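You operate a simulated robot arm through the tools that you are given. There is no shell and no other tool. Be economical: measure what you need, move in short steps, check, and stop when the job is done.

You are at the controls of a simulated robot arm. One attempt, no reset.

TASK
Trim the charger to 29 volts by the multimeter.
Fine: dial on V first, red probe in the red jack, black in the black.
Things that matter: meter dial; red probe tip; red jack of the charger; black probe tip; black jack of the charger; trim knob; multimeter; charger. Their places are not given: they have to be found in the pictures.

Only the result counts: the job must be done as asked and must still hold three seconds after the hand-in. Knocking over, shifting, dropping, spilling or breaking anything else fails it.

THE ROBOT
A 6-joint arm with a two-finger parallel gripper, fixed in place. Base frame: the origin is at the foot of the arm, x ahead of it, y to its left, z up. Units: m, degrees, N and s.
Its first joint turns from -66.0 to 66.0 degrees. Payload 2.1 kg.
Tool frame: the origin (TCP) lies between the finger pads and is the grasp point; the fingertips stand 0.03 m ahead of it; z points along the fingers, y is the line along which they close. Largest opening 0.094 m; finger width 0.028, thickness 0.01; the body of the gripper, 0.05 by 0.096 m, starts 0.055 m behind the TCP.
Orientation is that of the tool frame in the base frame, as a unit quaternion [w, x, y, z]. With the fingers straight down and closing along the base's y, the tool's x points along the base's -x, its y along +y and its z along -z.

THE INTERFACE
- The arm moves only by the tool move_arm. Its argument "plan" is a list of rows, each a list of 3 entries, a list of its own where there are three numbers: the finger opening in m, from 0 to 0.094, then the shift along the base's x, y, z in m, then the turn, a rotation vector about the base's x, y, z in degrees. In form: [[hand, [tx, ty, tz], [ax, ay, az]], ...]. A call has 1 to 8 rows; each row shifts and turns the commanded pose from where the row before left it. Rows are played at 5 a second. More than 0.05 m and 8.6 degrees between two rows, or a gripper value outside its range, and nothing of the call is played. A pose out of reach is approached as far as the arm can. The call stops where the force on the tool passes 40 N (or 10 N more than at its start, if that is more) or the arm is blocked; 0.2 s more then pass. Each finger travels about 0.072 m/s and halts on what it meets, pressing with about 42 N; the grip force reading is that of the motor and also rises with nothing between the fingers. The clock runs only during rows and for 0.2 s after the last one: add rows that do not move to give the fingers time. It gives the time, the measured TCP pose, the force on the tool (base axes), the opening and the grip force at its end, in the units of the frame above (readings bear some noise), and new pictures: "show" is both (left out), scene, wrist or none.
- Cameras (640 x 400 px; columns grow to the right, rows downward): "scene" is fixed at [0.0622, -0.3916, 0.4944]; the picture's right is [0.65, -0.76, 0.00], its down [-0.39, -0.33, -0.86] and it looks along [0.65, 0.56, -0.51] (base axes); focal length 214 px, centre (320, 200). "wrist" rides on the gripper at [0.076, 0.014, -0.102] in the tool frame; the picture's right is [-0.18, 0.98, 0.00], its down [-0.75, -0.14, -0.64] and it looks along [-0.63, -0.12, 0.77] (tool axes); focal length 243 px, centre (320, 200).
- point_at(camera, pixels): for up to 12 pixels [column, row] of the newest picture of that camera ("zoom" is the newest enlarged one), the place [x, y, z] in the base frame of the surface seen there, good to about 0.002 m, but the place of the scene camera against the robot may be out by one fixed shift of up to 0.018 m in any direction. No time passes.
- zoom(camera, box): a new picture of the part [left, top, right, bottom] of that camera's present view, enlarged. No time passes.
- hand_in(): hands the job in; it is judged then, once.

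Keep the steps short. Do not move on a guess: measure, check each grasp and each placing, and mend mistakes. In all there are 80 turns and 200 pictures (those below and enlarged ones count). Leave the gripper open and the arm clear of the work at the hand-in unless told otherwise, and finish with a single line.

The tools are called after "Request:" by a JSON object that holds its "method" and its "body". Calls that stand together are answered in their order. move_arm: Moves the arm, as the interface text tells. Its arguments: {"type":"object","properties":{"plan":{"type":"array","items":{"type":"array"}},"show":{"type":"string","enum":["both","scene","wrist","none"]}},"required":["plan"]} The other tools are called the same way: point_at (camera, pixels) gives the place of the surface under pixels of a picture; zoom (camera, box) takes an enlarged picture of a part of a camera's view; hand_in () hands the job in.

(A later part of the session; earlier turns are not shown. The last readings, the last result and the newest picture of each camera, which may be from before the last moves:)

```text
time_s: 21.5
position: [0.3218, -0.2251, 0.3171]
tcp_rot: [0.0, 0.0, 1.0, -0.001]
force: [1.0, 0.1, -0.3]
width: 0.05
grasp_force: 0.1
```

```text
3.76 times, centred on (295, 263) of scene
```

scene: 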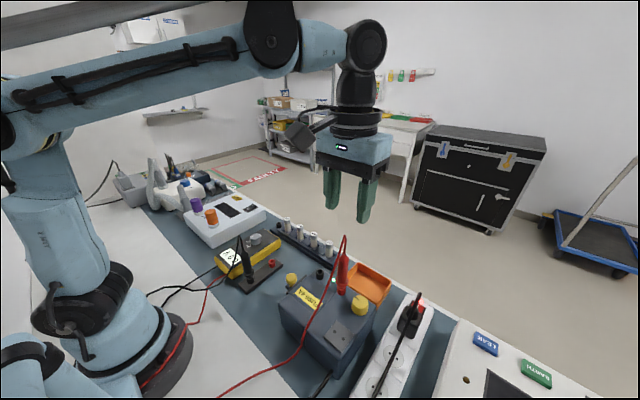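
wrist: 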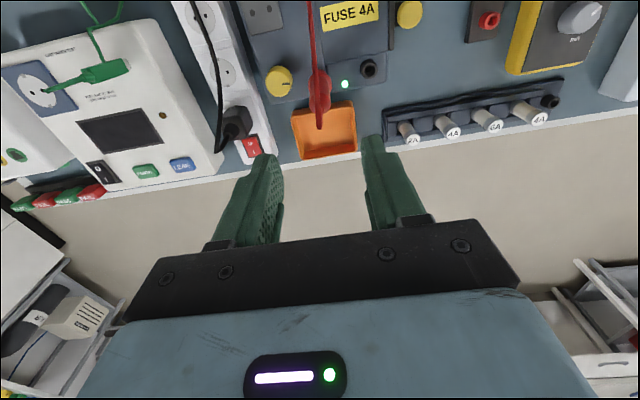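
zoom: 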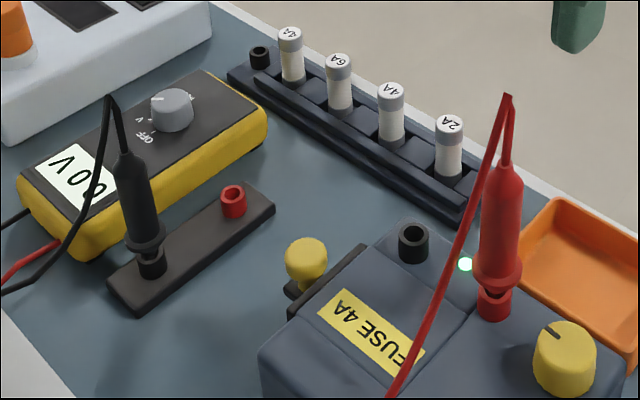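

Red probe stands seated. Now move above the black probe (≈0.24, 0.003).

Request:
{"method": "move_arm", "body": {"plan": [[0.06, [-0.014, 0.038, 0], [0, 0, 0]], [0.06, [-0.014, 0.038, -0.013], [0, 0, 0]], [0.06, [-0.014, 0.038, -0.013], [0, 0, 0]], [0.06, [-0.014, 0.038, -0.013], [0, 0, 0]], [0.06, [-0.014, 0.038, -0.02], [0, 0, 0]], [0.06, [-0.012, 0.038, -0.02], [0, 0, 0]], [0.06, [0, 0, 0], [0, 0, 0]]]}}

Request:
{"method": "zoom", "body": {"camera": "wrist", "box": [220, 20, 412, 140]}}

```text
time_s: 23.1
position: [0.239, 0.0029, 0.2336]
tcp_rot: [0.001, 0.0, 1.0, -0.001]
force: [-0.2, 0.2, 0.2]
width: 0.0601
grasp_force: 0.1
```

scene: 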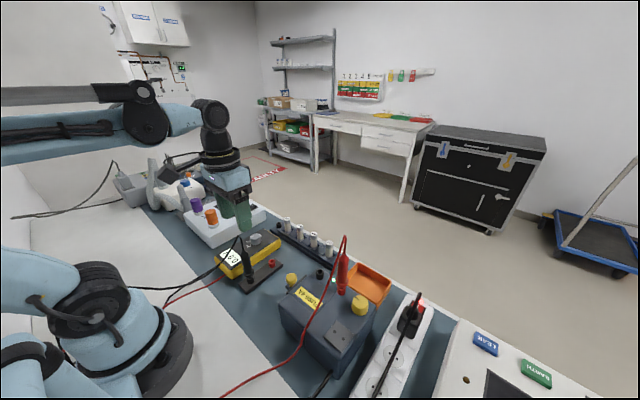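
wrist: 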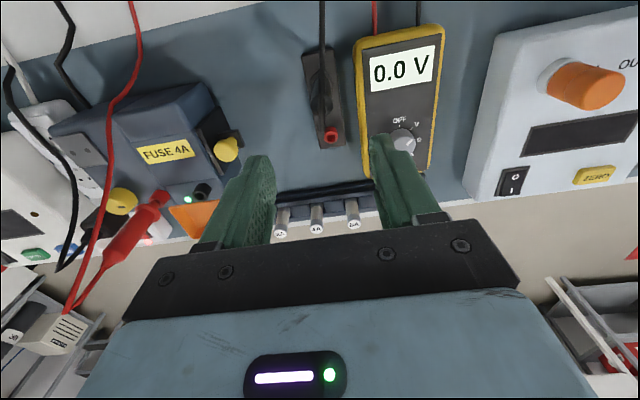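

```text
3.33 times, centred on (316, 80) of wrist
```

zoom: 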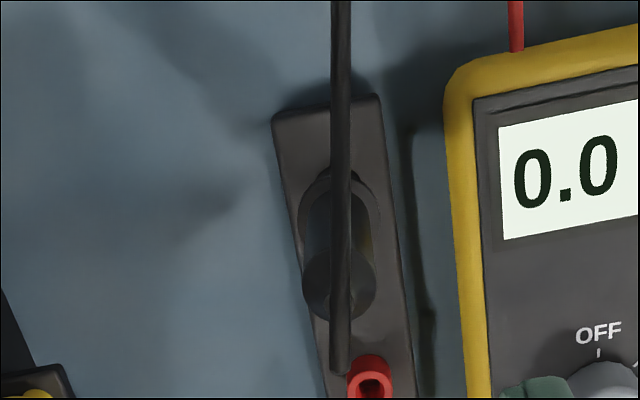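

Request:
{"method": "point_at", "body": {"camera": "zoom", "pixels": [[300, 215], [379, 215], [325, 182], [308, 285], [373, 285], [320, 265], [312, 310], [338, 360], [372, 364], [389, 380]]}}

```text
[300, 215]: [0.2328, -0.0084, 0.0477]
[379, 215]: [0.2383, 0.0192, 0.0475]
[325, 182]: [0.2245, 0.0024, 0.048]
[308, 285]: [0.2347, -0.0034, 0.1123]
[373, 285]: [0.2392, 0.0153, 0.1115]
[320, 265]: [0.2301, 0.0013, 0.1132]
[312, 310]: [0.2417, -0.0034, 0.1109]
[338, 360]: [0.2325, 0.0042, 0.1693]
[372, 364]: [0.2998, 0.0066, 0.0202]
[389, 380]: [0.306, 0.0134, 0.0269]
```

Black probe axis ≈ (0.2375, 0.0055). Align and descend to z ≈ 0.094.

Request:
{"method": "move_arm", "body": {"plan": [[0.042, [-0.0012, 0.0024, -0.04], [0, 0, 0]], [0.042, [0, 0, -0.04], [0, 0, 0]], [0.042, [0, 0, -0.03], [0, 0, 0]], [0.042, [0, 0, -0.029], [0, 0, 0]], [0.042, [0, 0, 0], [0, 0, 0]]], "show": "wrist"}}

```text
time_s: 24.3
position: [0.2372, 0.0051, 0.0958]
tcp_rot: [-0.001, 0.0, 1.0, -0.001]
force: [-0.5, 0.1, -0.4]
width: 0.0422
grasp_force: 0.1
```

wrist: 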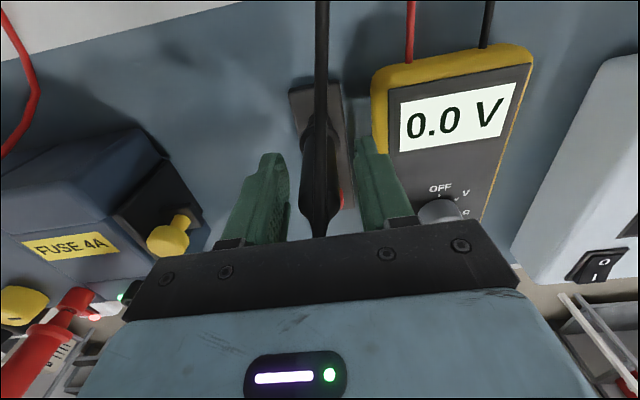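

Probe between the fingers. Close, check, then lift.

Request:
{"method": "move_arm", "body": {"plan": [[0.01, [0, 0, 0], [0, 0, 0]], [0.01, [0, 0, 0], [0, 0, 0]], [0.01, [0, 0, 0], [0, 0, 0]], [0.01, [0, 0, 0], [0, 0, 0]]], "show": "none"}}

Request:
{"method": "move_arm", "body": {"plan": [[0.01, [0, 0, 0.006], [0, 0, 0]], [0.01, [0, 0, 0.006], [0, 0, 0]], [0.01, [0, 0, 0.008], [0, 0, 0]], [0.01, [0, 0, 0.03], [0, 0, 0]], [0.01, [0, 0, 0.045], [0, 0, 0]], [0.01, [0, 0, 0.045], [0, 0, 0]], [0.01, [0, 0, 0], [0, 0, 0]]]}}

Request:
{"method": "zoom", "body": {"camera": "scene", "box": [200, 170, 300, 290]}}

```text
time_s: 25.3
position: [0.2379, 0.0061, 0.0963]
tcp_rot: [0.001, 0.0, 1.0, -0.001]
force: [-2.2, -2.7, 16.6]
width: 0.0193
grasp_force: 42.4
```

```text
time_s: 26.9
position: [0.2388, 0.0084, 0.2355]
tcp_rot: [0.0, 0.001, 1.0, -0.001]
force: [0.1, 0.3, -0.9]
width: 0.0195
grasp_force: 41.7
```

scene: 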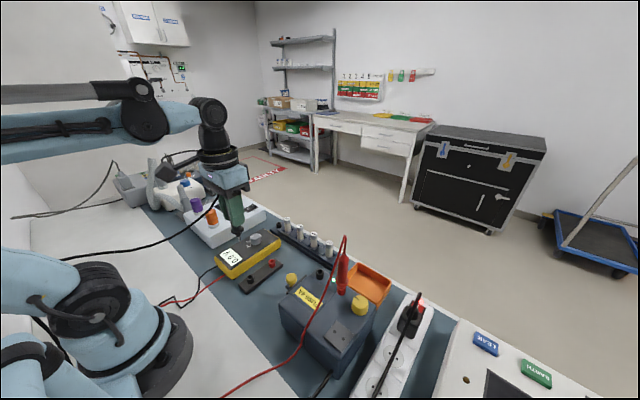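
wrist: 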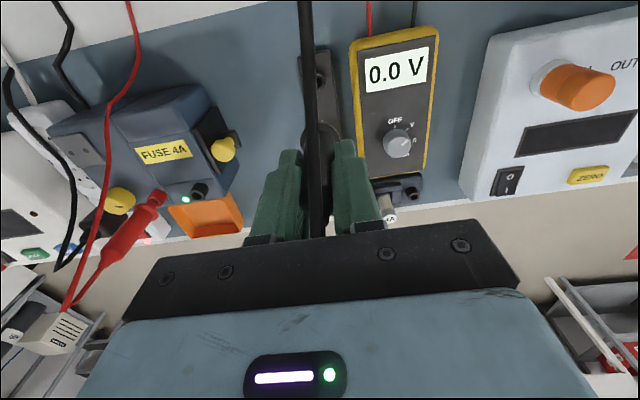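

```text
3.33 times, centred on (250, 230) of scene
```

zoom: 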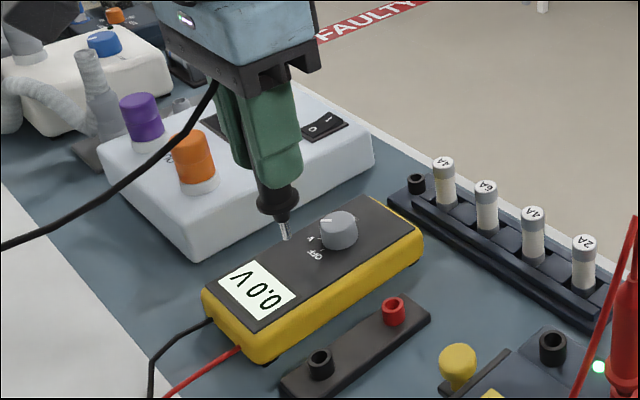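

Black probe is out. Move over to the black jack, passing at z≈0.24.

Request:
{"method": "move_arm", "body": {"plan": [[0.01, [0.016, -0.034, 0], [0, 0, 0]], [0.01, [0.016, -0.034, 0], [0, 0, 0]], [0.01, [0.016, -0.034, 0], [0, 0, 0]], [0.01, [0.016, -0.034, 0], [0, 0, 0]], [0.01, [0.0185, -0.036, 0], [0, 0, 0]], [0.01, [0, 0, 0], [0, 0, 0]]]}}

Request:
{"method": "zoom", "body": {"camera": "wrist", "box": [230, 60, 390, 160]}}

Request:
{"method": "zoom", "body": {"camera": "scene", "box": [280, 200, 380, 300]}}

```text
time_s: 28.3
position: [0.3212, -0.163, 0.2356]
tcp_rot: [0.0, 0.0, 1.0, -0.001]
force: [-0.5, -0.3, -0.2]
width: 0.0195
grasp_force: 41.9
```

scene: 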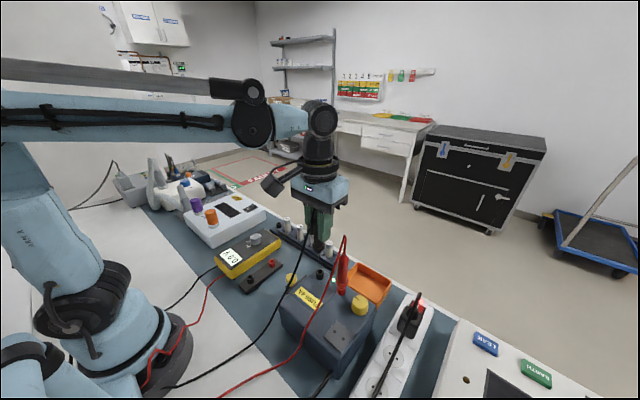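
wrist: 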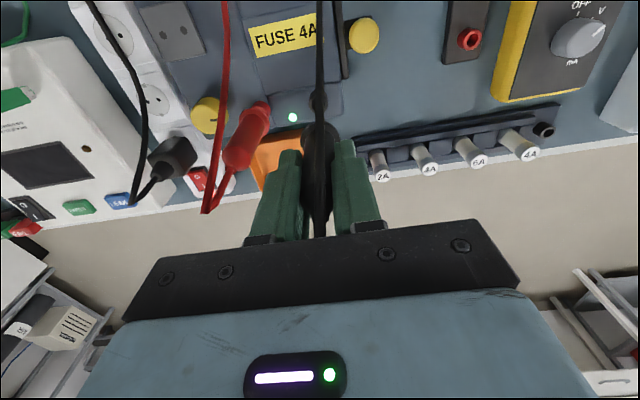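

```text
4.00 times, centred on (310, 110) of wrist
```

zoom: 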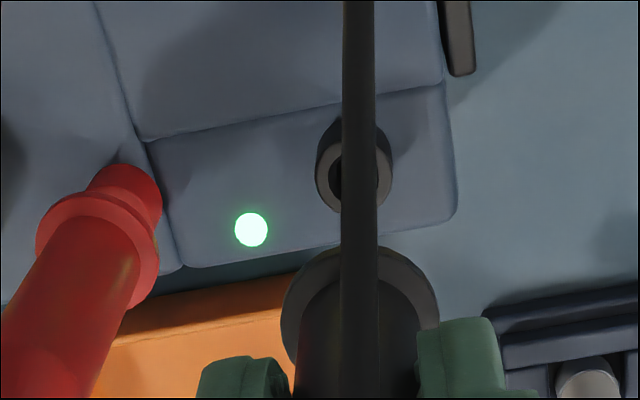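

```text
4.00 times, centred on (330, 250) of scene
```

zoom: 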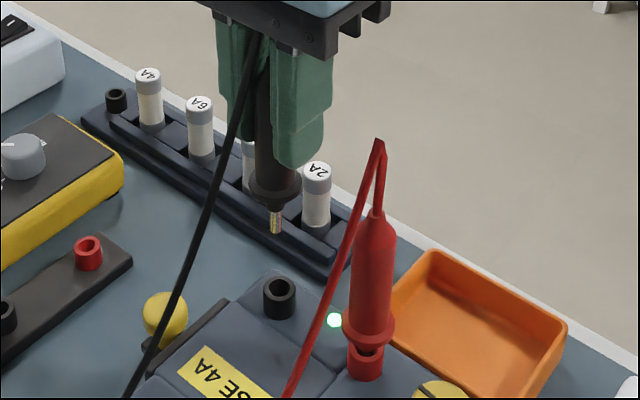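

Measure jack rim and black flange edges.

Request:
{"method": "point_at", "body": {"camera": "wrist", "pixels": [[301, 138], [339, 138], [309, 105], [328, 105], [312, 126], [330, 125], [309, 99]]}}

Request:
{"method": "zoom", "body": {"camera": "wrist", "box": [290, 80, 354, 150]}}

```text
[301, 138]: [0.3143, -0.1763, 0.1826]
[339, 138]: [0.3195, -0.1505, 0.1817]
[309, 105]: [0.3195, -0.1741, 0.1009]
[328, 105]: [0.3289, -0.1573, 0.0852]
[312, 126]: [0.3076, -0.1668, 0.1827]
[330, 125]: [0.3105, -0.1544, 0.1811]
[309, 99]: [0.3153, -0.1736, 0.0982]
```

```text
5.71 times, centred on (322, 115) of wrist
```

zoom: 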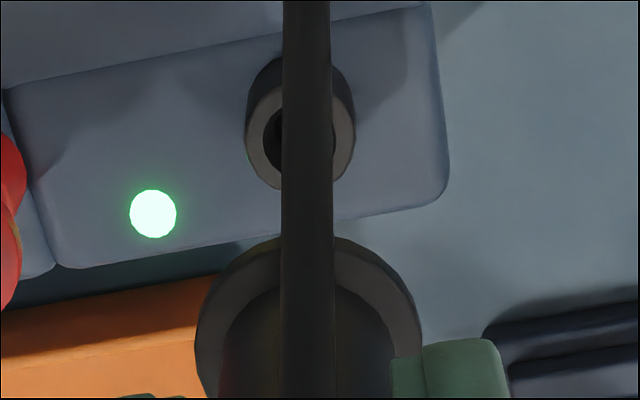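

Flange at z 0.182, y -0.1634; jack y -0.166. Shift -2.6 mm in y, lower 44 mm, inspect.

Request:
{"method": "move_arm", "body": {"plan": [[0.01, [0, -0.0026, -0.01], [0, 0, 0]], [0.01, [0, 0, -0.017], [0, 0, 0]], [0.01, [0, 0, -0.017], [0, 0, 0]], [0.01, [0, 0, 0], [0, 0, 0]]], "show": "none"}}

Request:
{"method": "zoom", "body": {"camera": "scene", "box": [304, 254, 336, 282]}}

Request:
{"method": "zoom", "body": {"camera": "scene", "box": [290, 200, 370, 290]}}

```text
time_s: 29.3
position: [0.3196, -0.1672, 0.191]
tcp_rot: [0.0, 0.0, 1.0, -0.001]
force: [-0.1, 3.0, 0.4]
width: 0.0193
grasp_force: 41.4
```

```text
14.29 times, centred on (320, 268) of scene
```

zoom: 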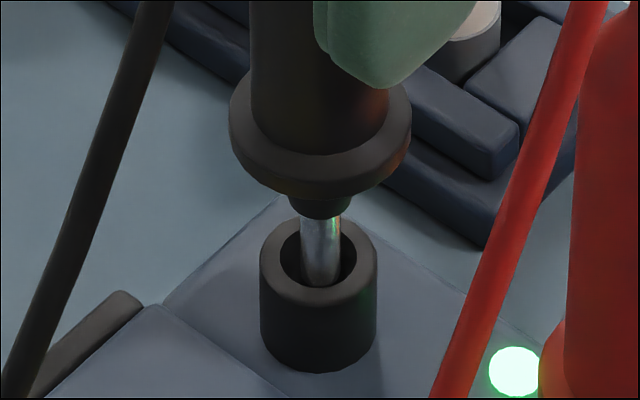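

```text
4.44 times, centred on (330, 245) of scene
```

zoom: 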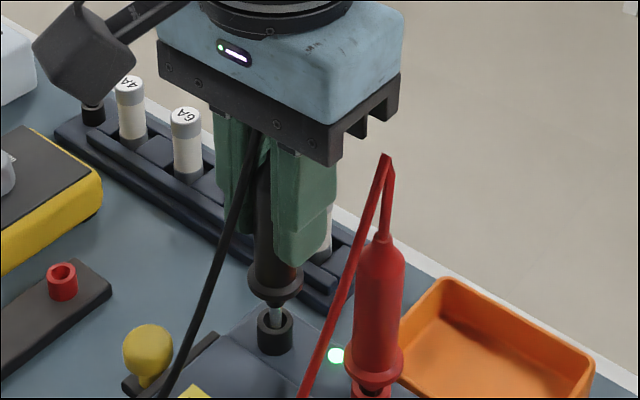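

Tip centred in the black hole. Lower in small steps to seat.

Request:
{"method": "move_arm", "body": {"plan": [[0.01, [0, 0, -0.004], [0, 0, 0]], [0.01, [0, 0, -0.003], [0, 0, 0]], [0.01, [0, 0, -0.003], [0, 0, 0]], [0.01, [0, 0, -0.002], [0, 0, 0]], [0.01, [0, 0, 0], [0, 0, 0]]], "show": "none"}}

Request:
{"method": "zoom", "body": {"camera": "scene", "box": [304, 254, 336, 282]}}

```text
time_s: 30.5
position: [0.3208, -0.1659, 0.1797]
tcp_rot: [0.001, 0.0, 1.0, 0.001]
force: [8.1, 10.7, 2.0]
width: 0.0194
grasp_force: 42.0
```

```text
14.29 times, centred on (320, 268) of scene
```

zoom: 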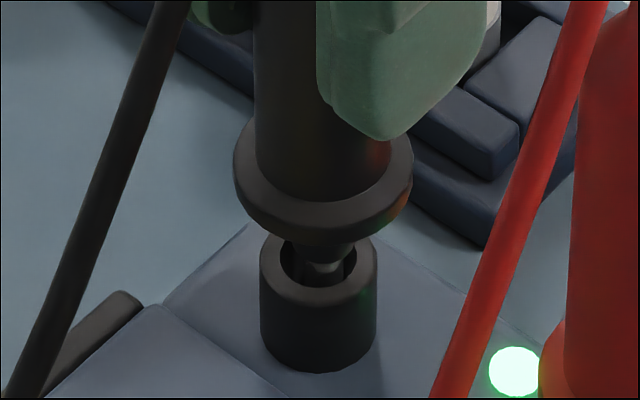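

Side force (8, 11) N: shift +0.8 mm in x and y, then a further 3 mm down.

Request:
{"method": "move_arm", "body": {"plan": [[0.01, [0.0007, 0.001, 0], [0, 0, 0]], [0.01, [0, 0, -0.0015], [0, 0, 0]], [0.01, [0, 0, -0.0015], [0, 0, 0]], [0.01, [0, 0, 0], [0, 0, 0]]], "show": "none"}}

Request:
{"method": "zoom", "body": {"camera": "scene", "box": [304, 254, 336, 282]}}

```text
time_s: 31.5
position: [0.3202, -0.1663, 0.1752]
tcp_rot: [0.0, 0.0, 1.0, 0.0]
force: [3.8, 11.2, 3.7]
width: 0.0195
grasp_force: 41.9
```

```text
14.29 times, centred on (320, 268) of scene
```

zoom: 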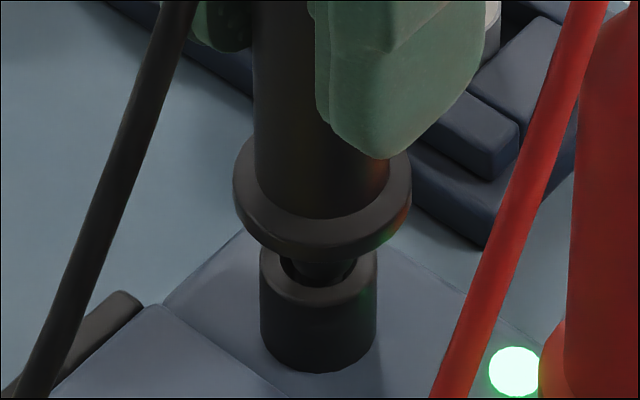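

Request:
{"method": "move_arm", "body": {"plan": [[0.01, [0, 0.001, -0.001], [0, 0, 0]], [0.01, [0, 0, -0.0015], [0, 0, 0]], [0.01, [0, 0, 0], [0, 0, 0]]], "show": "none"}}

Request:
{"method": "zoom", "body": {"camera": "scene", "box": [300, 244, 360, 296]}}

Request:
{"method": "zoom", "body": {"camera": "scene", "box": [215, 225, 295, 295]}}

```text
time_s: 32.3
position: [0.3211, -0.165, 0.1745]
tcp_rot: [0.001, 0.001, 1.0, 0.0]
force: [2.3, 14.5, 37.3]
width: 0.0197
grasp_force: 41.9
```

```text
7.69 times, centred on (330, 270) of scene
```

zoom: 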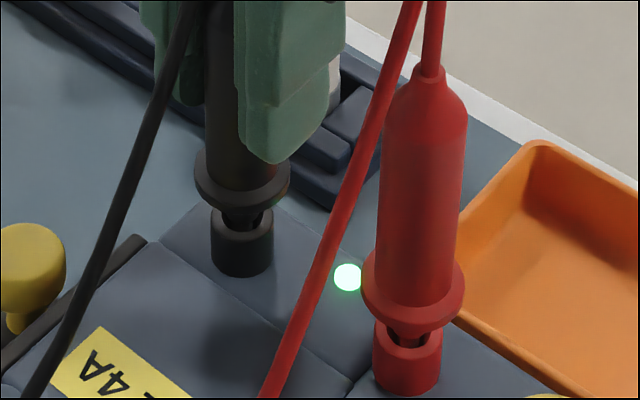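

```text
5.71 times, centred on (255, 260) of scene
```

zoom: 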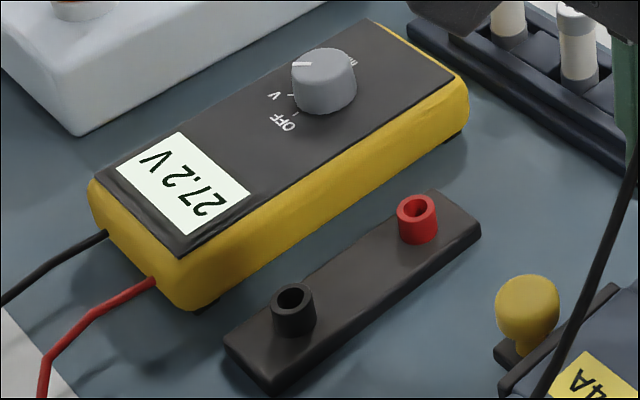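

Both bottomed; the meter reads 27.2 V. Release the black probe and rise.

Request:
{"method": "move_arm", "body": {"plan": [[0.01, [0, 0, 0.0015], [0, 0, 0]], [0.045, [0, 0, 0], [0, 0, 0]], [0.045, [0, 0, 0], [0, 0, 0]], [0.045, [0, 0, 0.03], [0, 0, 0]], [0.045, [0, 0, 0.05], [0, 0, 0]], [0.045, [0, 0, 0.05], [0, 0, 0]], [0.045, [0, 0, 0], [0, 0, 0]]]}}

Request:
{"method": "zoom", "body": {"camera": "scene", "box": [215, 220, 375, 320]}}

Request:
{"method": "zoom", "body": {"camera": "wrist", "box": [180, 20, 360, 140]}}

```text
time_s: 33.9
position: [0.3157, -0.1681, 0.3096]
tcp_rot: [0.0, 0.0, 1.0, 0.0]
force: [0.4, 0.3, 0.2]
width: 0.045
grasp_force: 0.1
```

scene: 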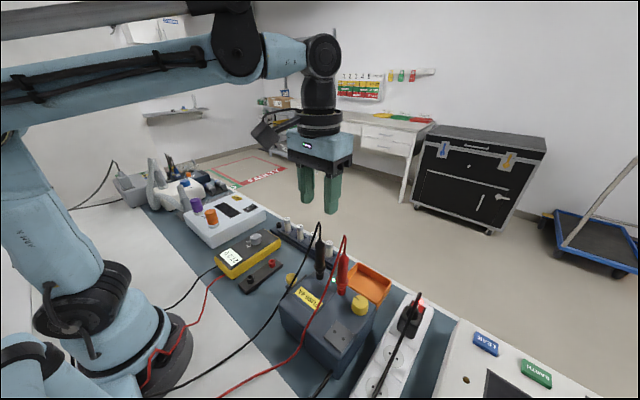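
wrist: 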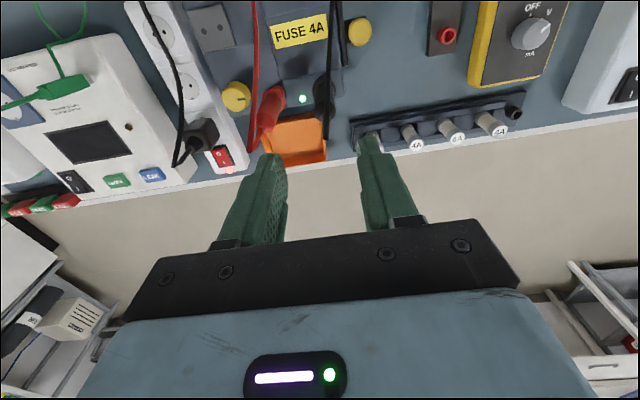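

```text
4.00 times, centred on (295, 270) of scene
```

zoom: 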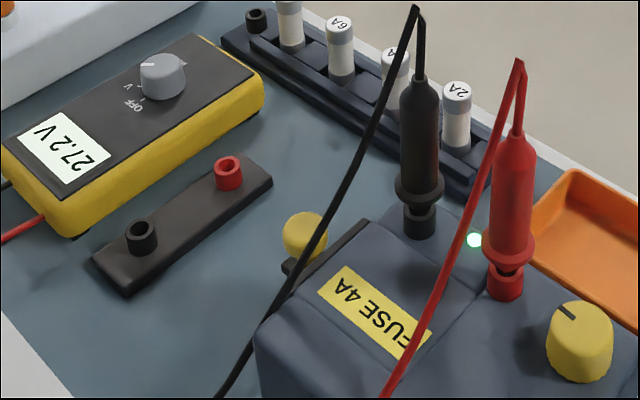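

```text
3.33 times, centred on (270, 80) of wrist
```

zoom: 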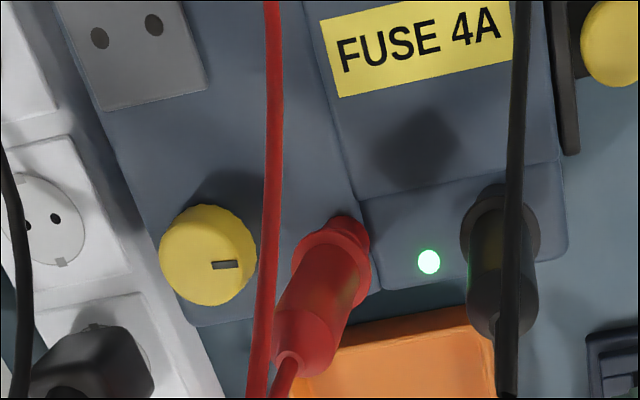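

Both probes stand, 27.2 V. Now the trim knob: measure it and red probe's top clearances.

Request:
{"method": "point_at", "body": {"camera": "zoom", "pixels": [[206, 262], [165, 255], [255, 262], [205, 300], [205, 215], [219, 265], [236, 265], [305, 340], [285, 365], [272, 250], [268, 150], [60, 350]]}}

Request:
{"method": "zoom", "body": {"camera": "scene", "box": [320, 220, 400, 320]}}

```text
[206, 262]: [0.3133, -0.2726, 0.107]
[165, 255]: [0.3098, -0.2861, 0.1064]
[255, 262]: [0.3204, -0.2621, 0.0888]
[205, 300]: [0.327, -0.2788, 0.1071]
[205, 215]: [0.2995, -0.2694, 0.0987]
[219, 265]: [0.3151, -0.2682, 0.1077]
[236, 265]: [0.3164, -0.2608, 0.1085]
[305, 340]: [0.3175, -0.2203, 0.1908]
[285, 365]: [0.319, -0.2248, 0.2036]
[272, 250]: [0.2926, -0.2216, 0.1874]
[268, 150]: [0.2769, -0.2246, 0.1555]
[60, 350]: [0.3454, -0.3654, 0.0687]
```

```text
4.00 times, centred on (360, 270) of scene
```

zoom: 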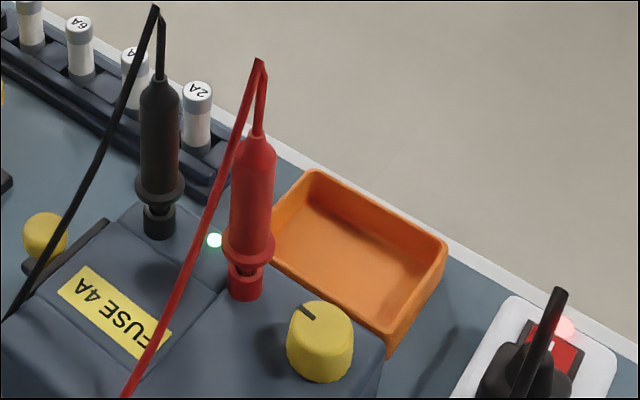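

Knob axis ≈ (0.3135, -0.2725), Ø27 mm, top z 0.1075. Red probe is 48 mm away, so I'll come in with the fingers closing along x (thin side to the probe). Turn +104° while moving over, staying at z 0.31.

Request:
{"method": "move_arm", "body": {"plan": [[0.06, [0, -0.013, 0], [0, 0, 8]], [0.06, [0, -0.013, 0], [0, 0, 8]], [0.06, [0, -0.013, 0], [0, 0, 8]], [0.06, [0, -0.013, 0], [0, 0, 8]], [0.06, [0, -0.013, 0], [0, 0, 8]], [0.06, [0, -0.013, 0], [0, 0, 8]], [0.06, [0, -0.013, 0], [0, 0, 8]], [0.06, [-0.002, -0.0134, 0], [0, 0, 8]]], "show": "none"}}

Request:
{"method": "move_arm", "body": {"plan": [[0.06, [0, 0, 0], [0, 0, 8]], [0.06, [0, 0, 0], [0, 0, 8]], [0.06, [0, 0, 0], [0, 0, 8]], [0.06, [0, 0, 0], [0, 0, 8]], [0.06, [0, 0, 0], [0, 0, 8]], [0.06, [0, 0, 0], [0, 0, 0]]]}}

```text
time_s: 35.7
position: [0.3184, -0.2704, 0.3062]
tcp_rot: [0.0, -0.531, 0.847, 0.0]
force: [-0.1, -0.5, -0.9]
width: 0.0599
grasp_force: 0.0
```

```text
time_s: 37.1
position: [0.3174, -0.2692, 0.3052]
tcp_rot: [-0.001, 0.789, -0.615, 0.001]
force: [-0.7, 0.8, 0.3]
width: 0.0597
grasp_force: 0.0
```

scene: 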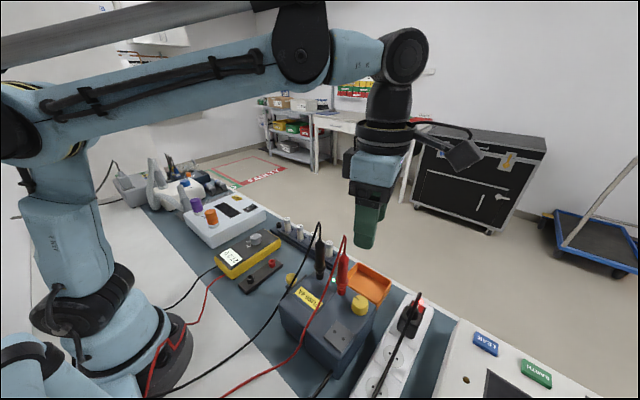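
wrist: 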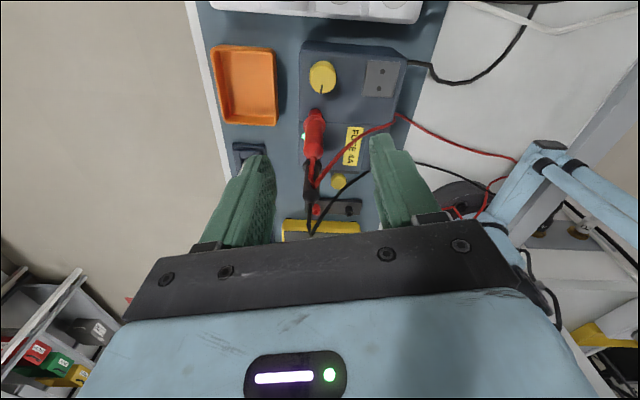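

Now yaw 104°, camera on the -y side. Re-measure the knob from this view.

Request:
{"method": "zoom", "body": {"camera": "wrist", "box": [274, 40, 370, 100]}}

Request:
{"method": "point_at", "body": {"camera": "wrist", "pixels": [[322, 76], [311, 77], [335, 77], [323, 92], [322, 66], [314, 128], [318, 182]]}}

```text
6.67 times, centred on (322, 70) of wrist
```

zoom: 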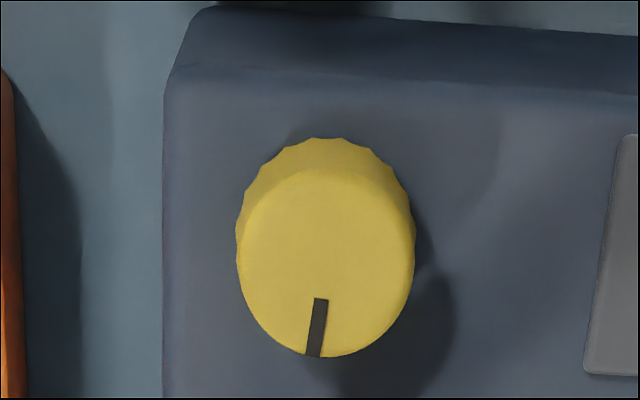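

```text
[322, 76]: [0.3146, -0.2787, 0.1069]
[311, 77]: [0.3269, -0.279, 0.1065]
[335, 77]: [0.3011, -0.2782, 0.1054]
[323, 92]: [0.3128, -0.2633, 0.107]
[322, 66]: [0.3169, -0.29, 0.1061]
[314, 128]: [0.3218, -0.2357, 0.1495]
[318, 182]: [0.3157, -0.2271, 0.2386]
```

Knob axis averaged ≈ (0.314, -0.2745). Align and descend to z≈0.16, then check.

Request:
{"method": "move_arm", "body": {"plan": [[0.06, [-0.004, -0.0045, -0.03], [0, 0, 0]], [0.06, [0, 0, -0.04], [0, 0, 0]], [0.06, [0, 0, -0.04], [0, 0, 0]], [0.06, [0, 0, -0.035], [0, 0, 0]], [0.06, [0, 0, 0], [0, 0, 0]]]}}

Request:
{"method": "zoom", "body": {"camera": "wrist", "box": [240, 60, 400, 160]}}

```text
time_s: 38.3
position: [0.314, -0.2758, 0.1577]
tcp_rot: [-0.001, 0.788, -0.616, 0.001]
force: [0.2, -0.4, -0.2]
width: 0.06
grasp_force: 0.0
```

scene: 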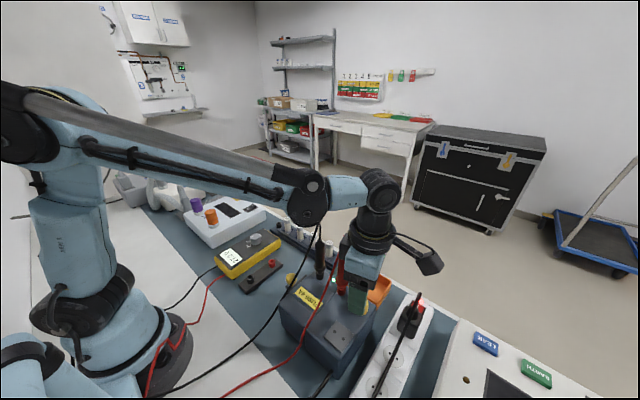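
wrist: 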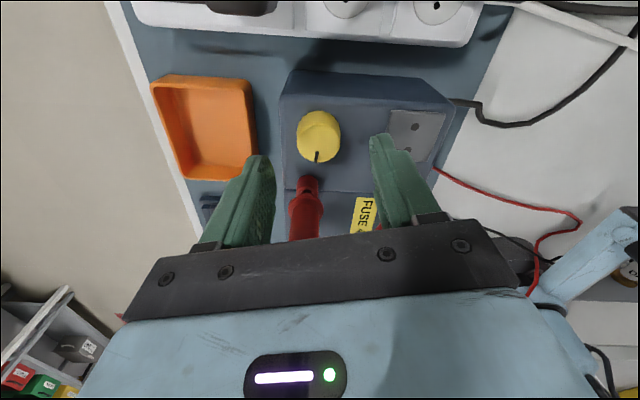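

```text
4.00 times, centred on (320, 110) of wrist
```

zoom: 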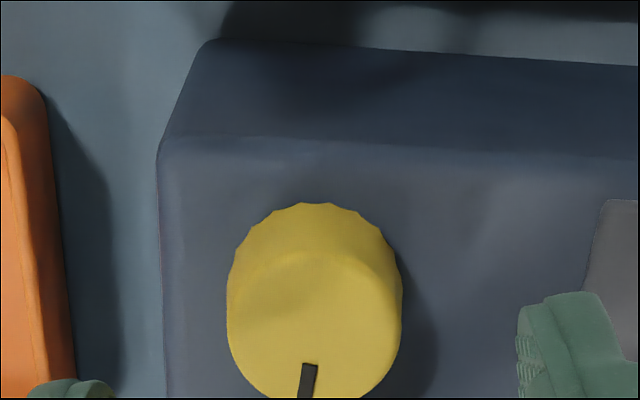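

Request:
{"method": "point_at", "body": {"camera": "wrist", "pixels": [[318, 142], [298, 142], [340, 142], [317, 160], [317, 127], [307, 178], [304, 215]]}}

Request:
{"method": "zoom", "body": {"camera": "scene", "box": [320, 240, 400, 320]}}

```text
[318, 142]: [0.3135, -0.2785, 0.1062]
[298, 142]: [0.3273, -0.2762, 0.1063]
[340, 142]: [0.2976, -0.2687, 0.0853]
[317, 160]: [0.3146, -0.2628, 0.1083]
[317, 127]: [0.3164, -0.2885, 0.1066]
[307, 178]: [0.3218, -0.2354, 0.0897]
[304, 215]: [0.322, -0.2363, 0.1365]
```

```text
5.00 times, centred on (360, 280) of scene
```

zoom: 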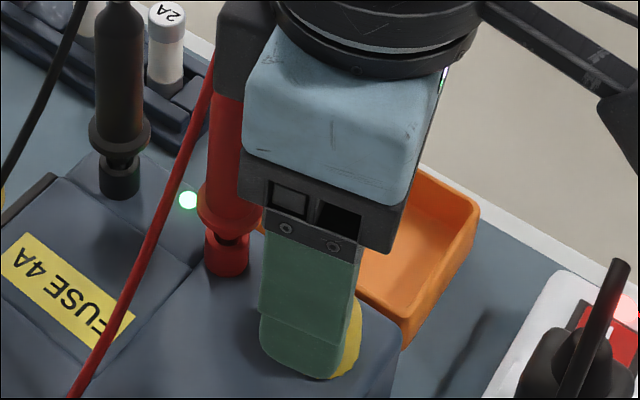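

Aligned. Descend 33 mm slowly; force check.

Request:
{"method": "move_arm", "body": {"plan": [[0.05, [0, 0, -0.012], [0, 0, 0]], [0.05, [0, 0, -0.012], [0, 0, 0]], [0.05, [0, 0, -0.009], [0, 0, 0]], [0.05, [0, 0, 0], [0, 0, 0]]]}}

Request:
{"method": "zoom", "body": {"camera": "scene", "box": [310, 230, 400, 320]}}

```text
time_s: 39.2
position: [0.3133, -0.276, 0.1293]
tcp_rot: [-0.002, 0.788, -0.615, 0.0]
force: [-0.9, -1.6, 15.3]
width: 0.0499
grasp_force: 0.1
stopped in row 4: the force on the tool passed its limit (the readings are from after the stop); the commanded pose is now the measured one
```

scene: 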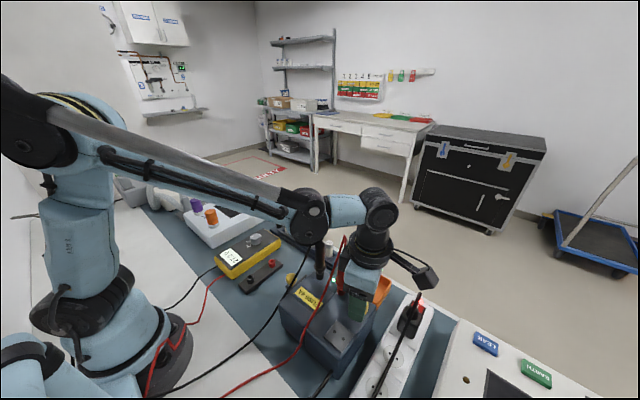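
wrist: 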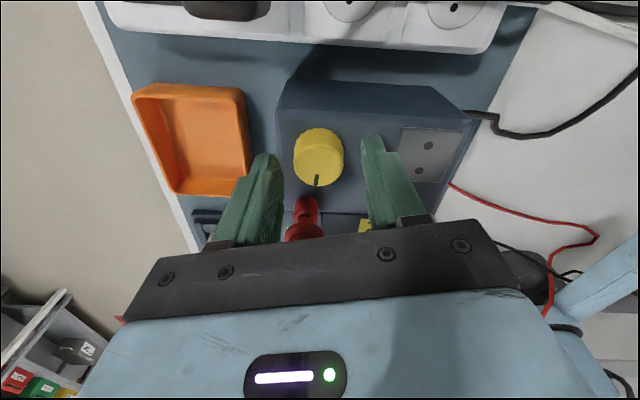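

```text
4.44 times, centred on (355, 275) of scene
```

zoom: 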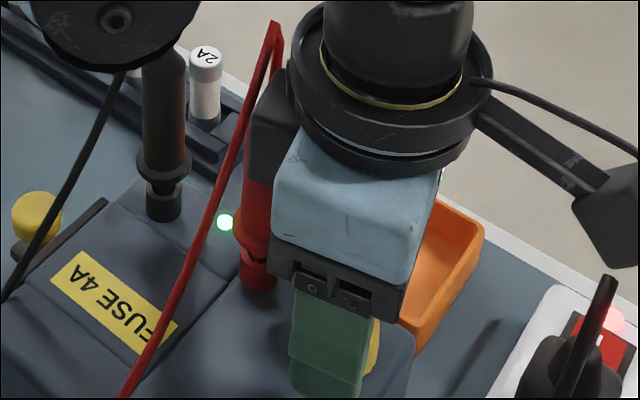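

A housing on the back of the gripper touched the top of the red probe (15 N axial). Back up at once and check the probe.

Request:
{"method": "move_arm", "body": {"plan": [[0.05, [0, 0, 0.02], [0, 0, 0]], [0.05, [0, 0, 0.04], [0, 0, 0]], [0.05, [0, 0, 0.04], [0, 0, 0]], [0.05, [0, 0, 0], [0, 0, 0]]], "show": "scene"}}

Request:
{"method": "zoom", "body": {"camera": "scene", "box": [290, 180, 450, 330]}}

Request:
{"method": "zoom", "body": {"camera": "scene", "box": [215, 230, 275, 280]}}

```text
time_s: 40.2
position: [0.3116, -0.2766, 0.2285]
tcp_rot: [-0.002, 0.788, -0.616, -0.001]
force: [-0.1, -0.3, -0.7]
width: 0.0499
grasp_force: 0.1
```

scene: 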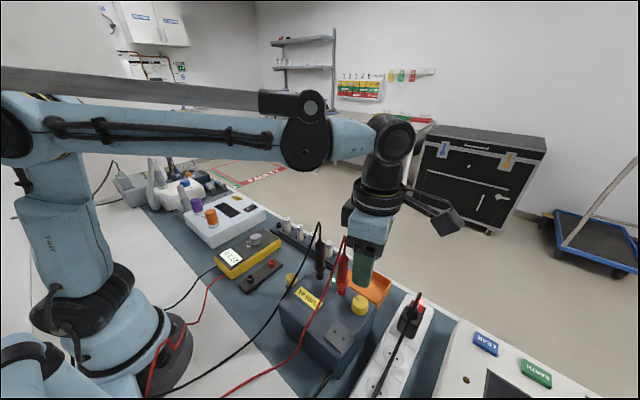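

```text
2.67 times, centred on (370, 255) of scene
```

zoom: 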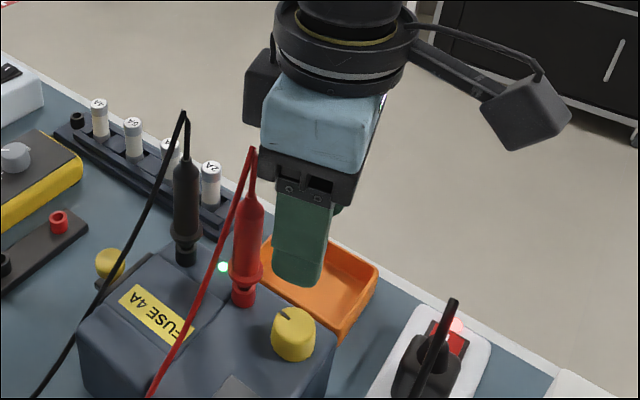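

```text
8.00 times, centred on (245, 255) of scene
```

zoom: 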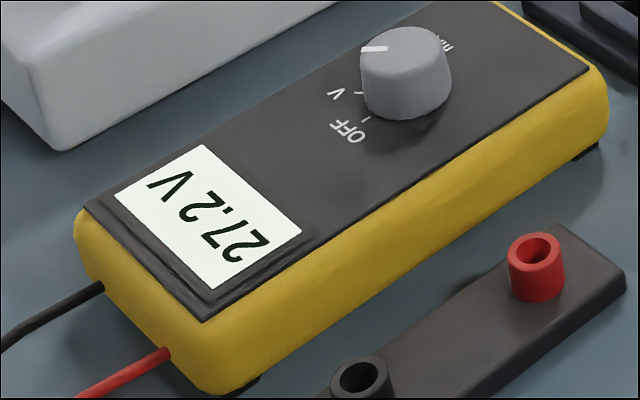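

Probe intact, still 27.2 V. I'll tilt the gripper away from the probe (toward -y), but must check the height of the plug and cord over there.

Request:
{"method": "point_at", "body": {"camera": "scene", "pixels": [[460, 293], [460, 296], [458, 302], [410, 320], [345, 237], [346, 252], [462, 218], [440, 222]]}}

Request:
{"method": "point_at", "body": {"camera": "zoom", "pixels": [[200, 220]]}}

Request:
{"method": "zoom", "body": {"camera": "scene", "box": [370, 270, 450, 340]}}

```text
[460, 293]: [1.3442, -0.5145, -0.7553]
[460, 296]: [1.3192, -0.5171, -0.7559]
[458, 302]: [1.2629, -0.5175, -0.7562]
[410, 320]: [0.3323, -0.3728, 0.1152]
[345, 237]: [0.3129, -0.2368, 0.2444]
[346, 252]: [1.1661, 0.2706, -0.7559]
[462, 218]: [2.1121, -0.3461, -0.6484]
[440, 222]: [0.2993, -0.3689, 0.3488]
```

```text
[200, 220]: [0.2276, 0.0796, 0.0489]
```

```text
5.71 times, centred on (410, 305) of scene
```

zoom: 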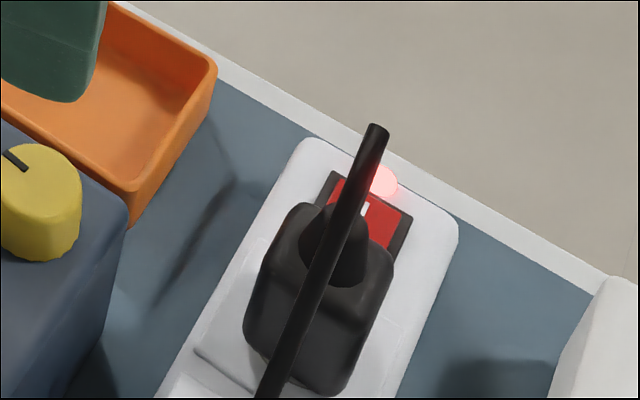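

Request:
{"method": "point_at", "body": {"camera": "zoom", "pixels": [[376, 130], [370, 150], [345, 215], [300, 330], [265, 390], [300, 260]]}}

```text
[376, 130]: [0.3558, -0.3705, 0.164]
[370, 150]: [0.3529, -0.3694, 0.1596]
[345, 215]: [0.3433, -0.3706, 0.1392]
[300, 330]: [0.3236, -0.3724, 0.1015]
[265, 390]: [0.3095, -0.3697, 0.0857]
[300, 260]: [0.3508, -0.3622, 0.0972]
```

Cord top is about z 0.148 at (0.358, -0.36); with 18° of tilt the camera stays ≈ 0.19. Tilt at this height, with yaw 96°.

Request:
{"method": "move_arm", "body": {"plan": [[0.05, [0.0015, -0.0047, 0], [0, 0, -8]], [0.05, [0, 0, 0], [5.97, 0.627, 0]], [0.05, [0, 0, 0], [5.97, 0.627, 0]], [0.05, [0, 0, 0], [5.97, 0.627, 0]], [0.05, [0, 0, 0], [0, 0, 0]]]}}

Request:
{"method": "zoom", "body": {"camera": "scene", "box": [300, 180, 460, 330]}}

```text
time_s: 41.4
position: [0.3146, -0.281, 0.2285]
tcp_rot: [-0.107, 0.733, -0.662, -0.117]
force: [0.1, -0.6, -0.5]
width: 0.0499
grasp_force: 0.1
```

scene: 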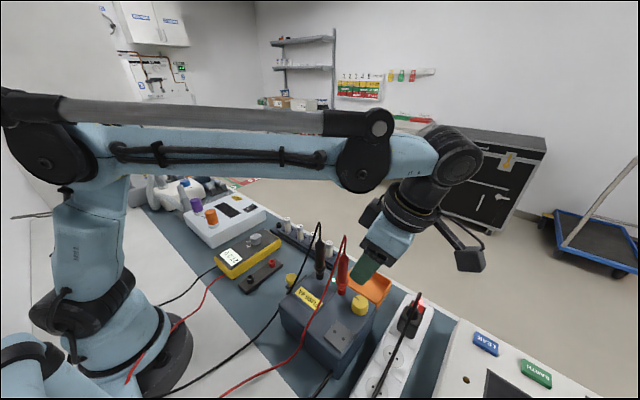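
wrist: 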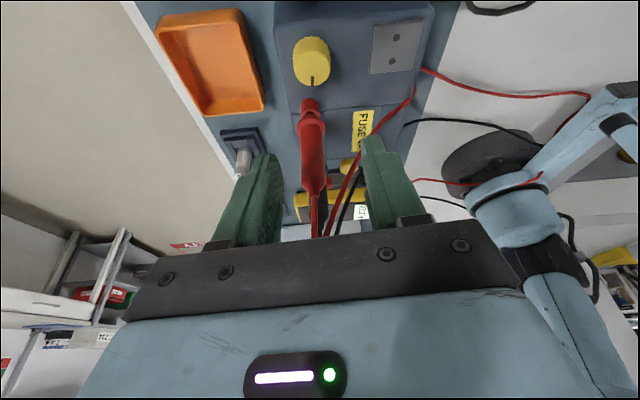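

```text
2.67 times, centred on (380, 255) of scene
```

zoom: 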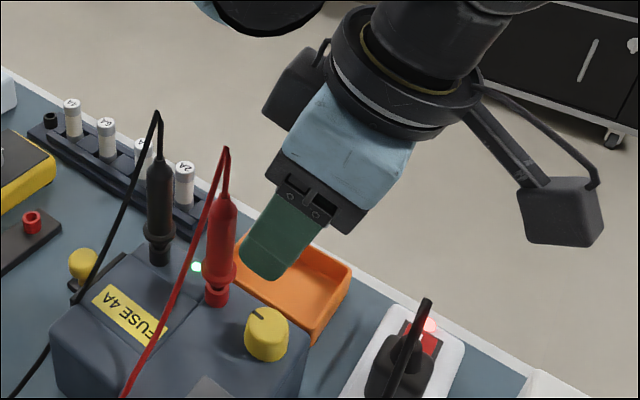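

Clear tilt. Descend to z≈0.15 and check.

Request:
{"method": "move_arm", "body": {"plan": [[0.05, [0, 0, -0.03], [0, 0, 0]], [0.05, [0, 0, -0.025], [0, 0, 0]], [0.05, [0, 0, -0.0235], [0, 0, 0]], [0.05, [0, 0, 0], [0, 0, 0]]]}}

Request:
{"method": "zoom", "body": {"camera": "scene", "box": [310, 220, 440, 330]}}

Request:
{"method": "point_at", "body": {"camera": "wrist", "pixels": [[318, 100], [300, 100]]}}

```text
time_s: 42.4
position: [0.3165, -0.2793, 0.1513]
tcp_rot: [-0.106, 0.734, -0.661, -0.117]
force: [-0.3, 0.3, -0.7]
width: 0.0501
grasp_force: 0.2
```

scene: 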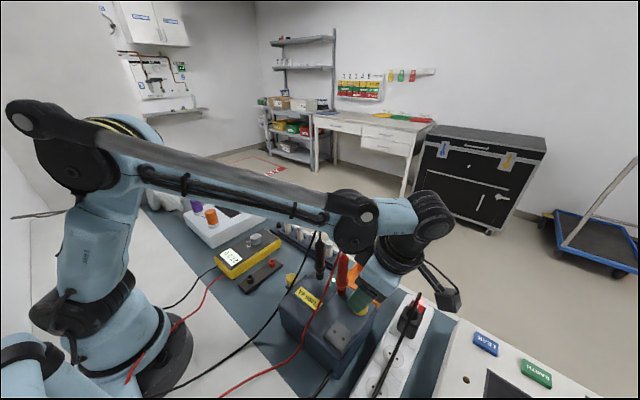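
wrist: 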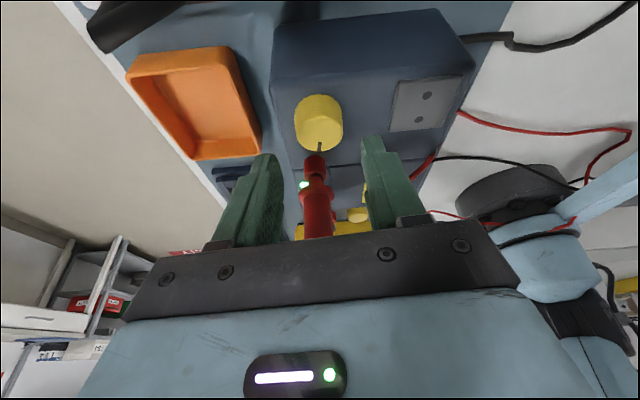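

```text
3.64 times, centred on (375, 275) of scene
```

zoom: 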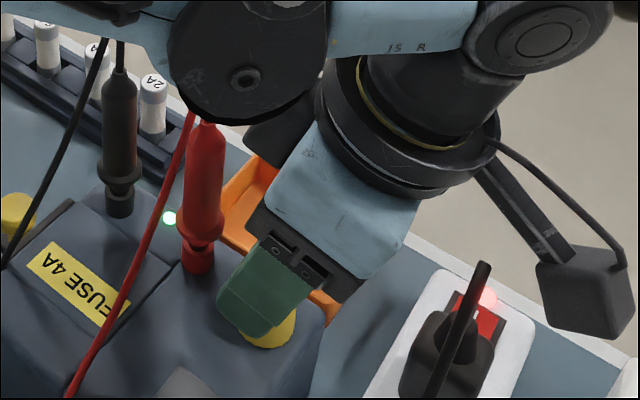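

```text
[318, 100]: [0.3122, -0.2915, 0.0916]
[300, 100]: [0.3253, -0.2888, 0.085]
```

Check the elbow joint's height relative to the red cable top (0.245).

Request:
{"method": "point_at", "body": {"camera": "zoom", "pixels": [[245, 80], [240, 118], [185, 90], [270, 150], [260, 195], [200, 125], [575, 320]]}}

```text
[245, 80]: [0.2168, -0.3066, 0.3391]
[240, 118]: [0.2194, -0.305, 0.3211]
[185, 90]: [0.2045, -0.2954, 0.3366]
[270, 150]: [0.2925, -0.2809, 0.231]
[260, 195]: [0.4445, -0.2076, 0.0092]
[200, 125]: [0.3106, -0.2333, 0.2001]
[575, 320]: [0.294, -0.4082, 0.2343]
```

Elbow is well above. Descend the last 27 mm slowly.

Request:
{"method": "move_arm", "body": {"plan": [[0.05, [-0.001, -0.001, -0.01], [0, 0, 0]], [0.05, [0, 0, -0.009], [0, 0, 0]], [0.05, [0, 0, -0.008], [0, 0, 0]], [0.05, [0, 0, 0], [0, 0, 0]]]}}

Request:
{"method": "zoom", "body": {"camera": "scene", "box": [310, 220, 440, 330]}}

```text
time_s: 43.4
position: [0.3149, -0.2807, 0.1237]
tcp_rot: [-0.107, 0.733, -0.661, -0.118]
force: [0.2, 0.7, -0.3]
width: 0.0502
grasp_force: 0.0
```

scene: 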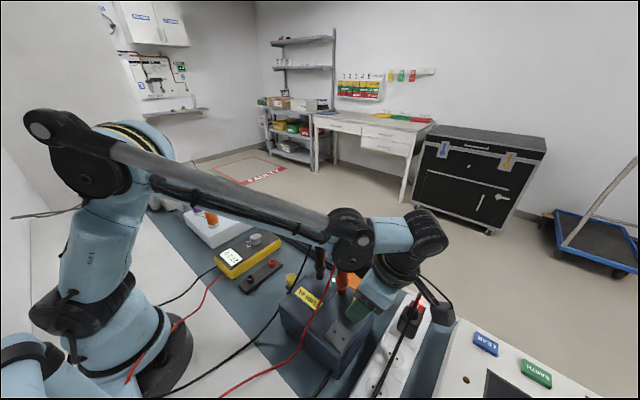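
wrist: 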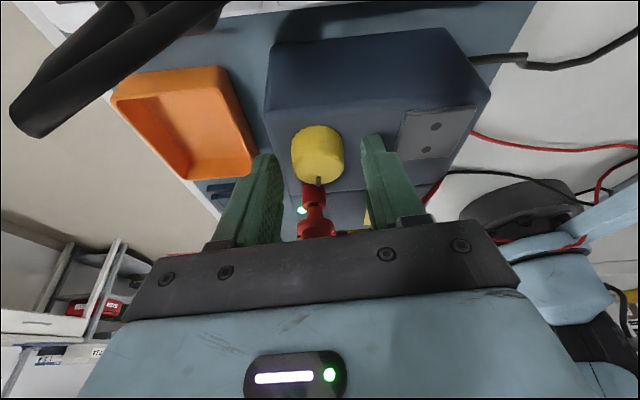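

```text
3.64 times, centred on (375, 275) of scene
```

zoom: 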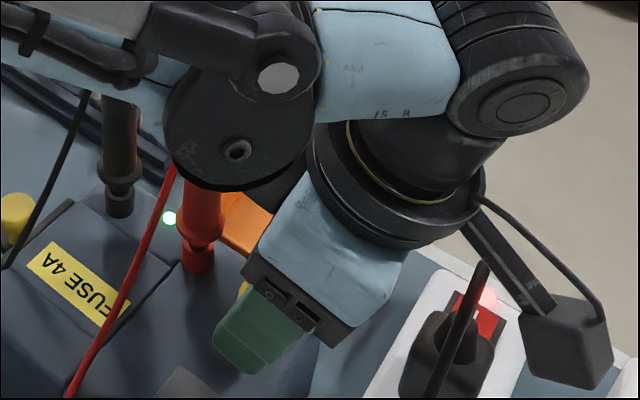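

No contact. Close on the knob.

Request:
{"method": "move_arm", "body": {"plan": [[0.015, [0, 0, 0], [0, 0, 0]], [0.015, [0, 0, 0], [0, 0, 0]], [0.015, [0, 0, 0], [0, 0, 0]], [0.015, [0, 0, 0], [0, 0, 0]]], "show": "wrist"}}

Request:
{"method": "zoom", "body": {"camera": "scene", "box": [215, 230, 275, 280]}}

```text
time_s: 44.4
position: [0.3163, -0.2804, 0.124]
tcp_rot: [-0.107, 0.734, -0.661, -0.116]
force: [10.5, -1.7, -4.7]
width: 0.0303
grasp_force: 45.2
```

wrist: 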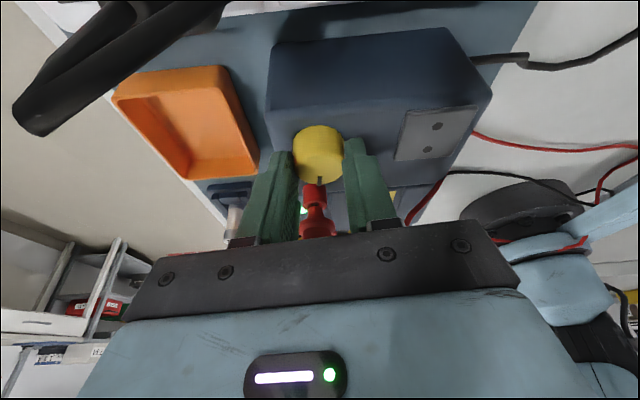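

```text
8.00 times, centred on (245, 255) of scene
```

zoom: 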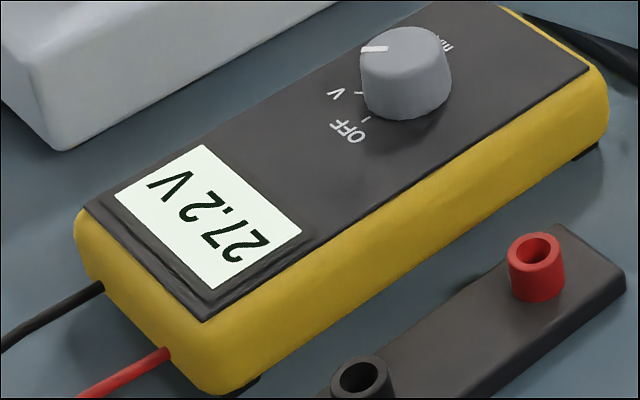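

Gripped (30 mm). Turn clockwise 10° about the knob axis and read the meter.

Request:
{"method": "move_arm", "body": {"plan": [[0.015, [0.0005, 0, 0], [0, 0, -5]], [0.015, [-0.0008, 0, 0], [0, 0, -5]], [0.015, [0, 0, 0], [0, 0, 0]]], "show": "none"}}

Request:
{"method": "zoom", "body": {"camera": "scene", "box": [215, 230, 275, 280]}}

```text
time_s: 45.2
position: [0.3142, -0.2802, 0.124]
tcp_rot: [0.116, -0.674, 0.722, 0.108]
force: [1.5, 15.1, -12.4]
width: 0.0305
grasp_force: 44.8
```

```text
8.00 times, centred on (245, 255) of scene
```

zoom: 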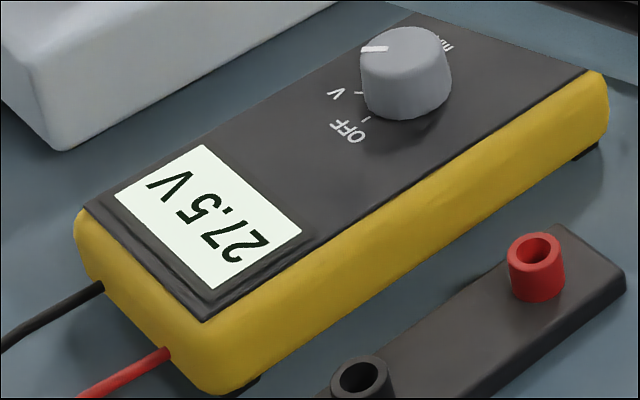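

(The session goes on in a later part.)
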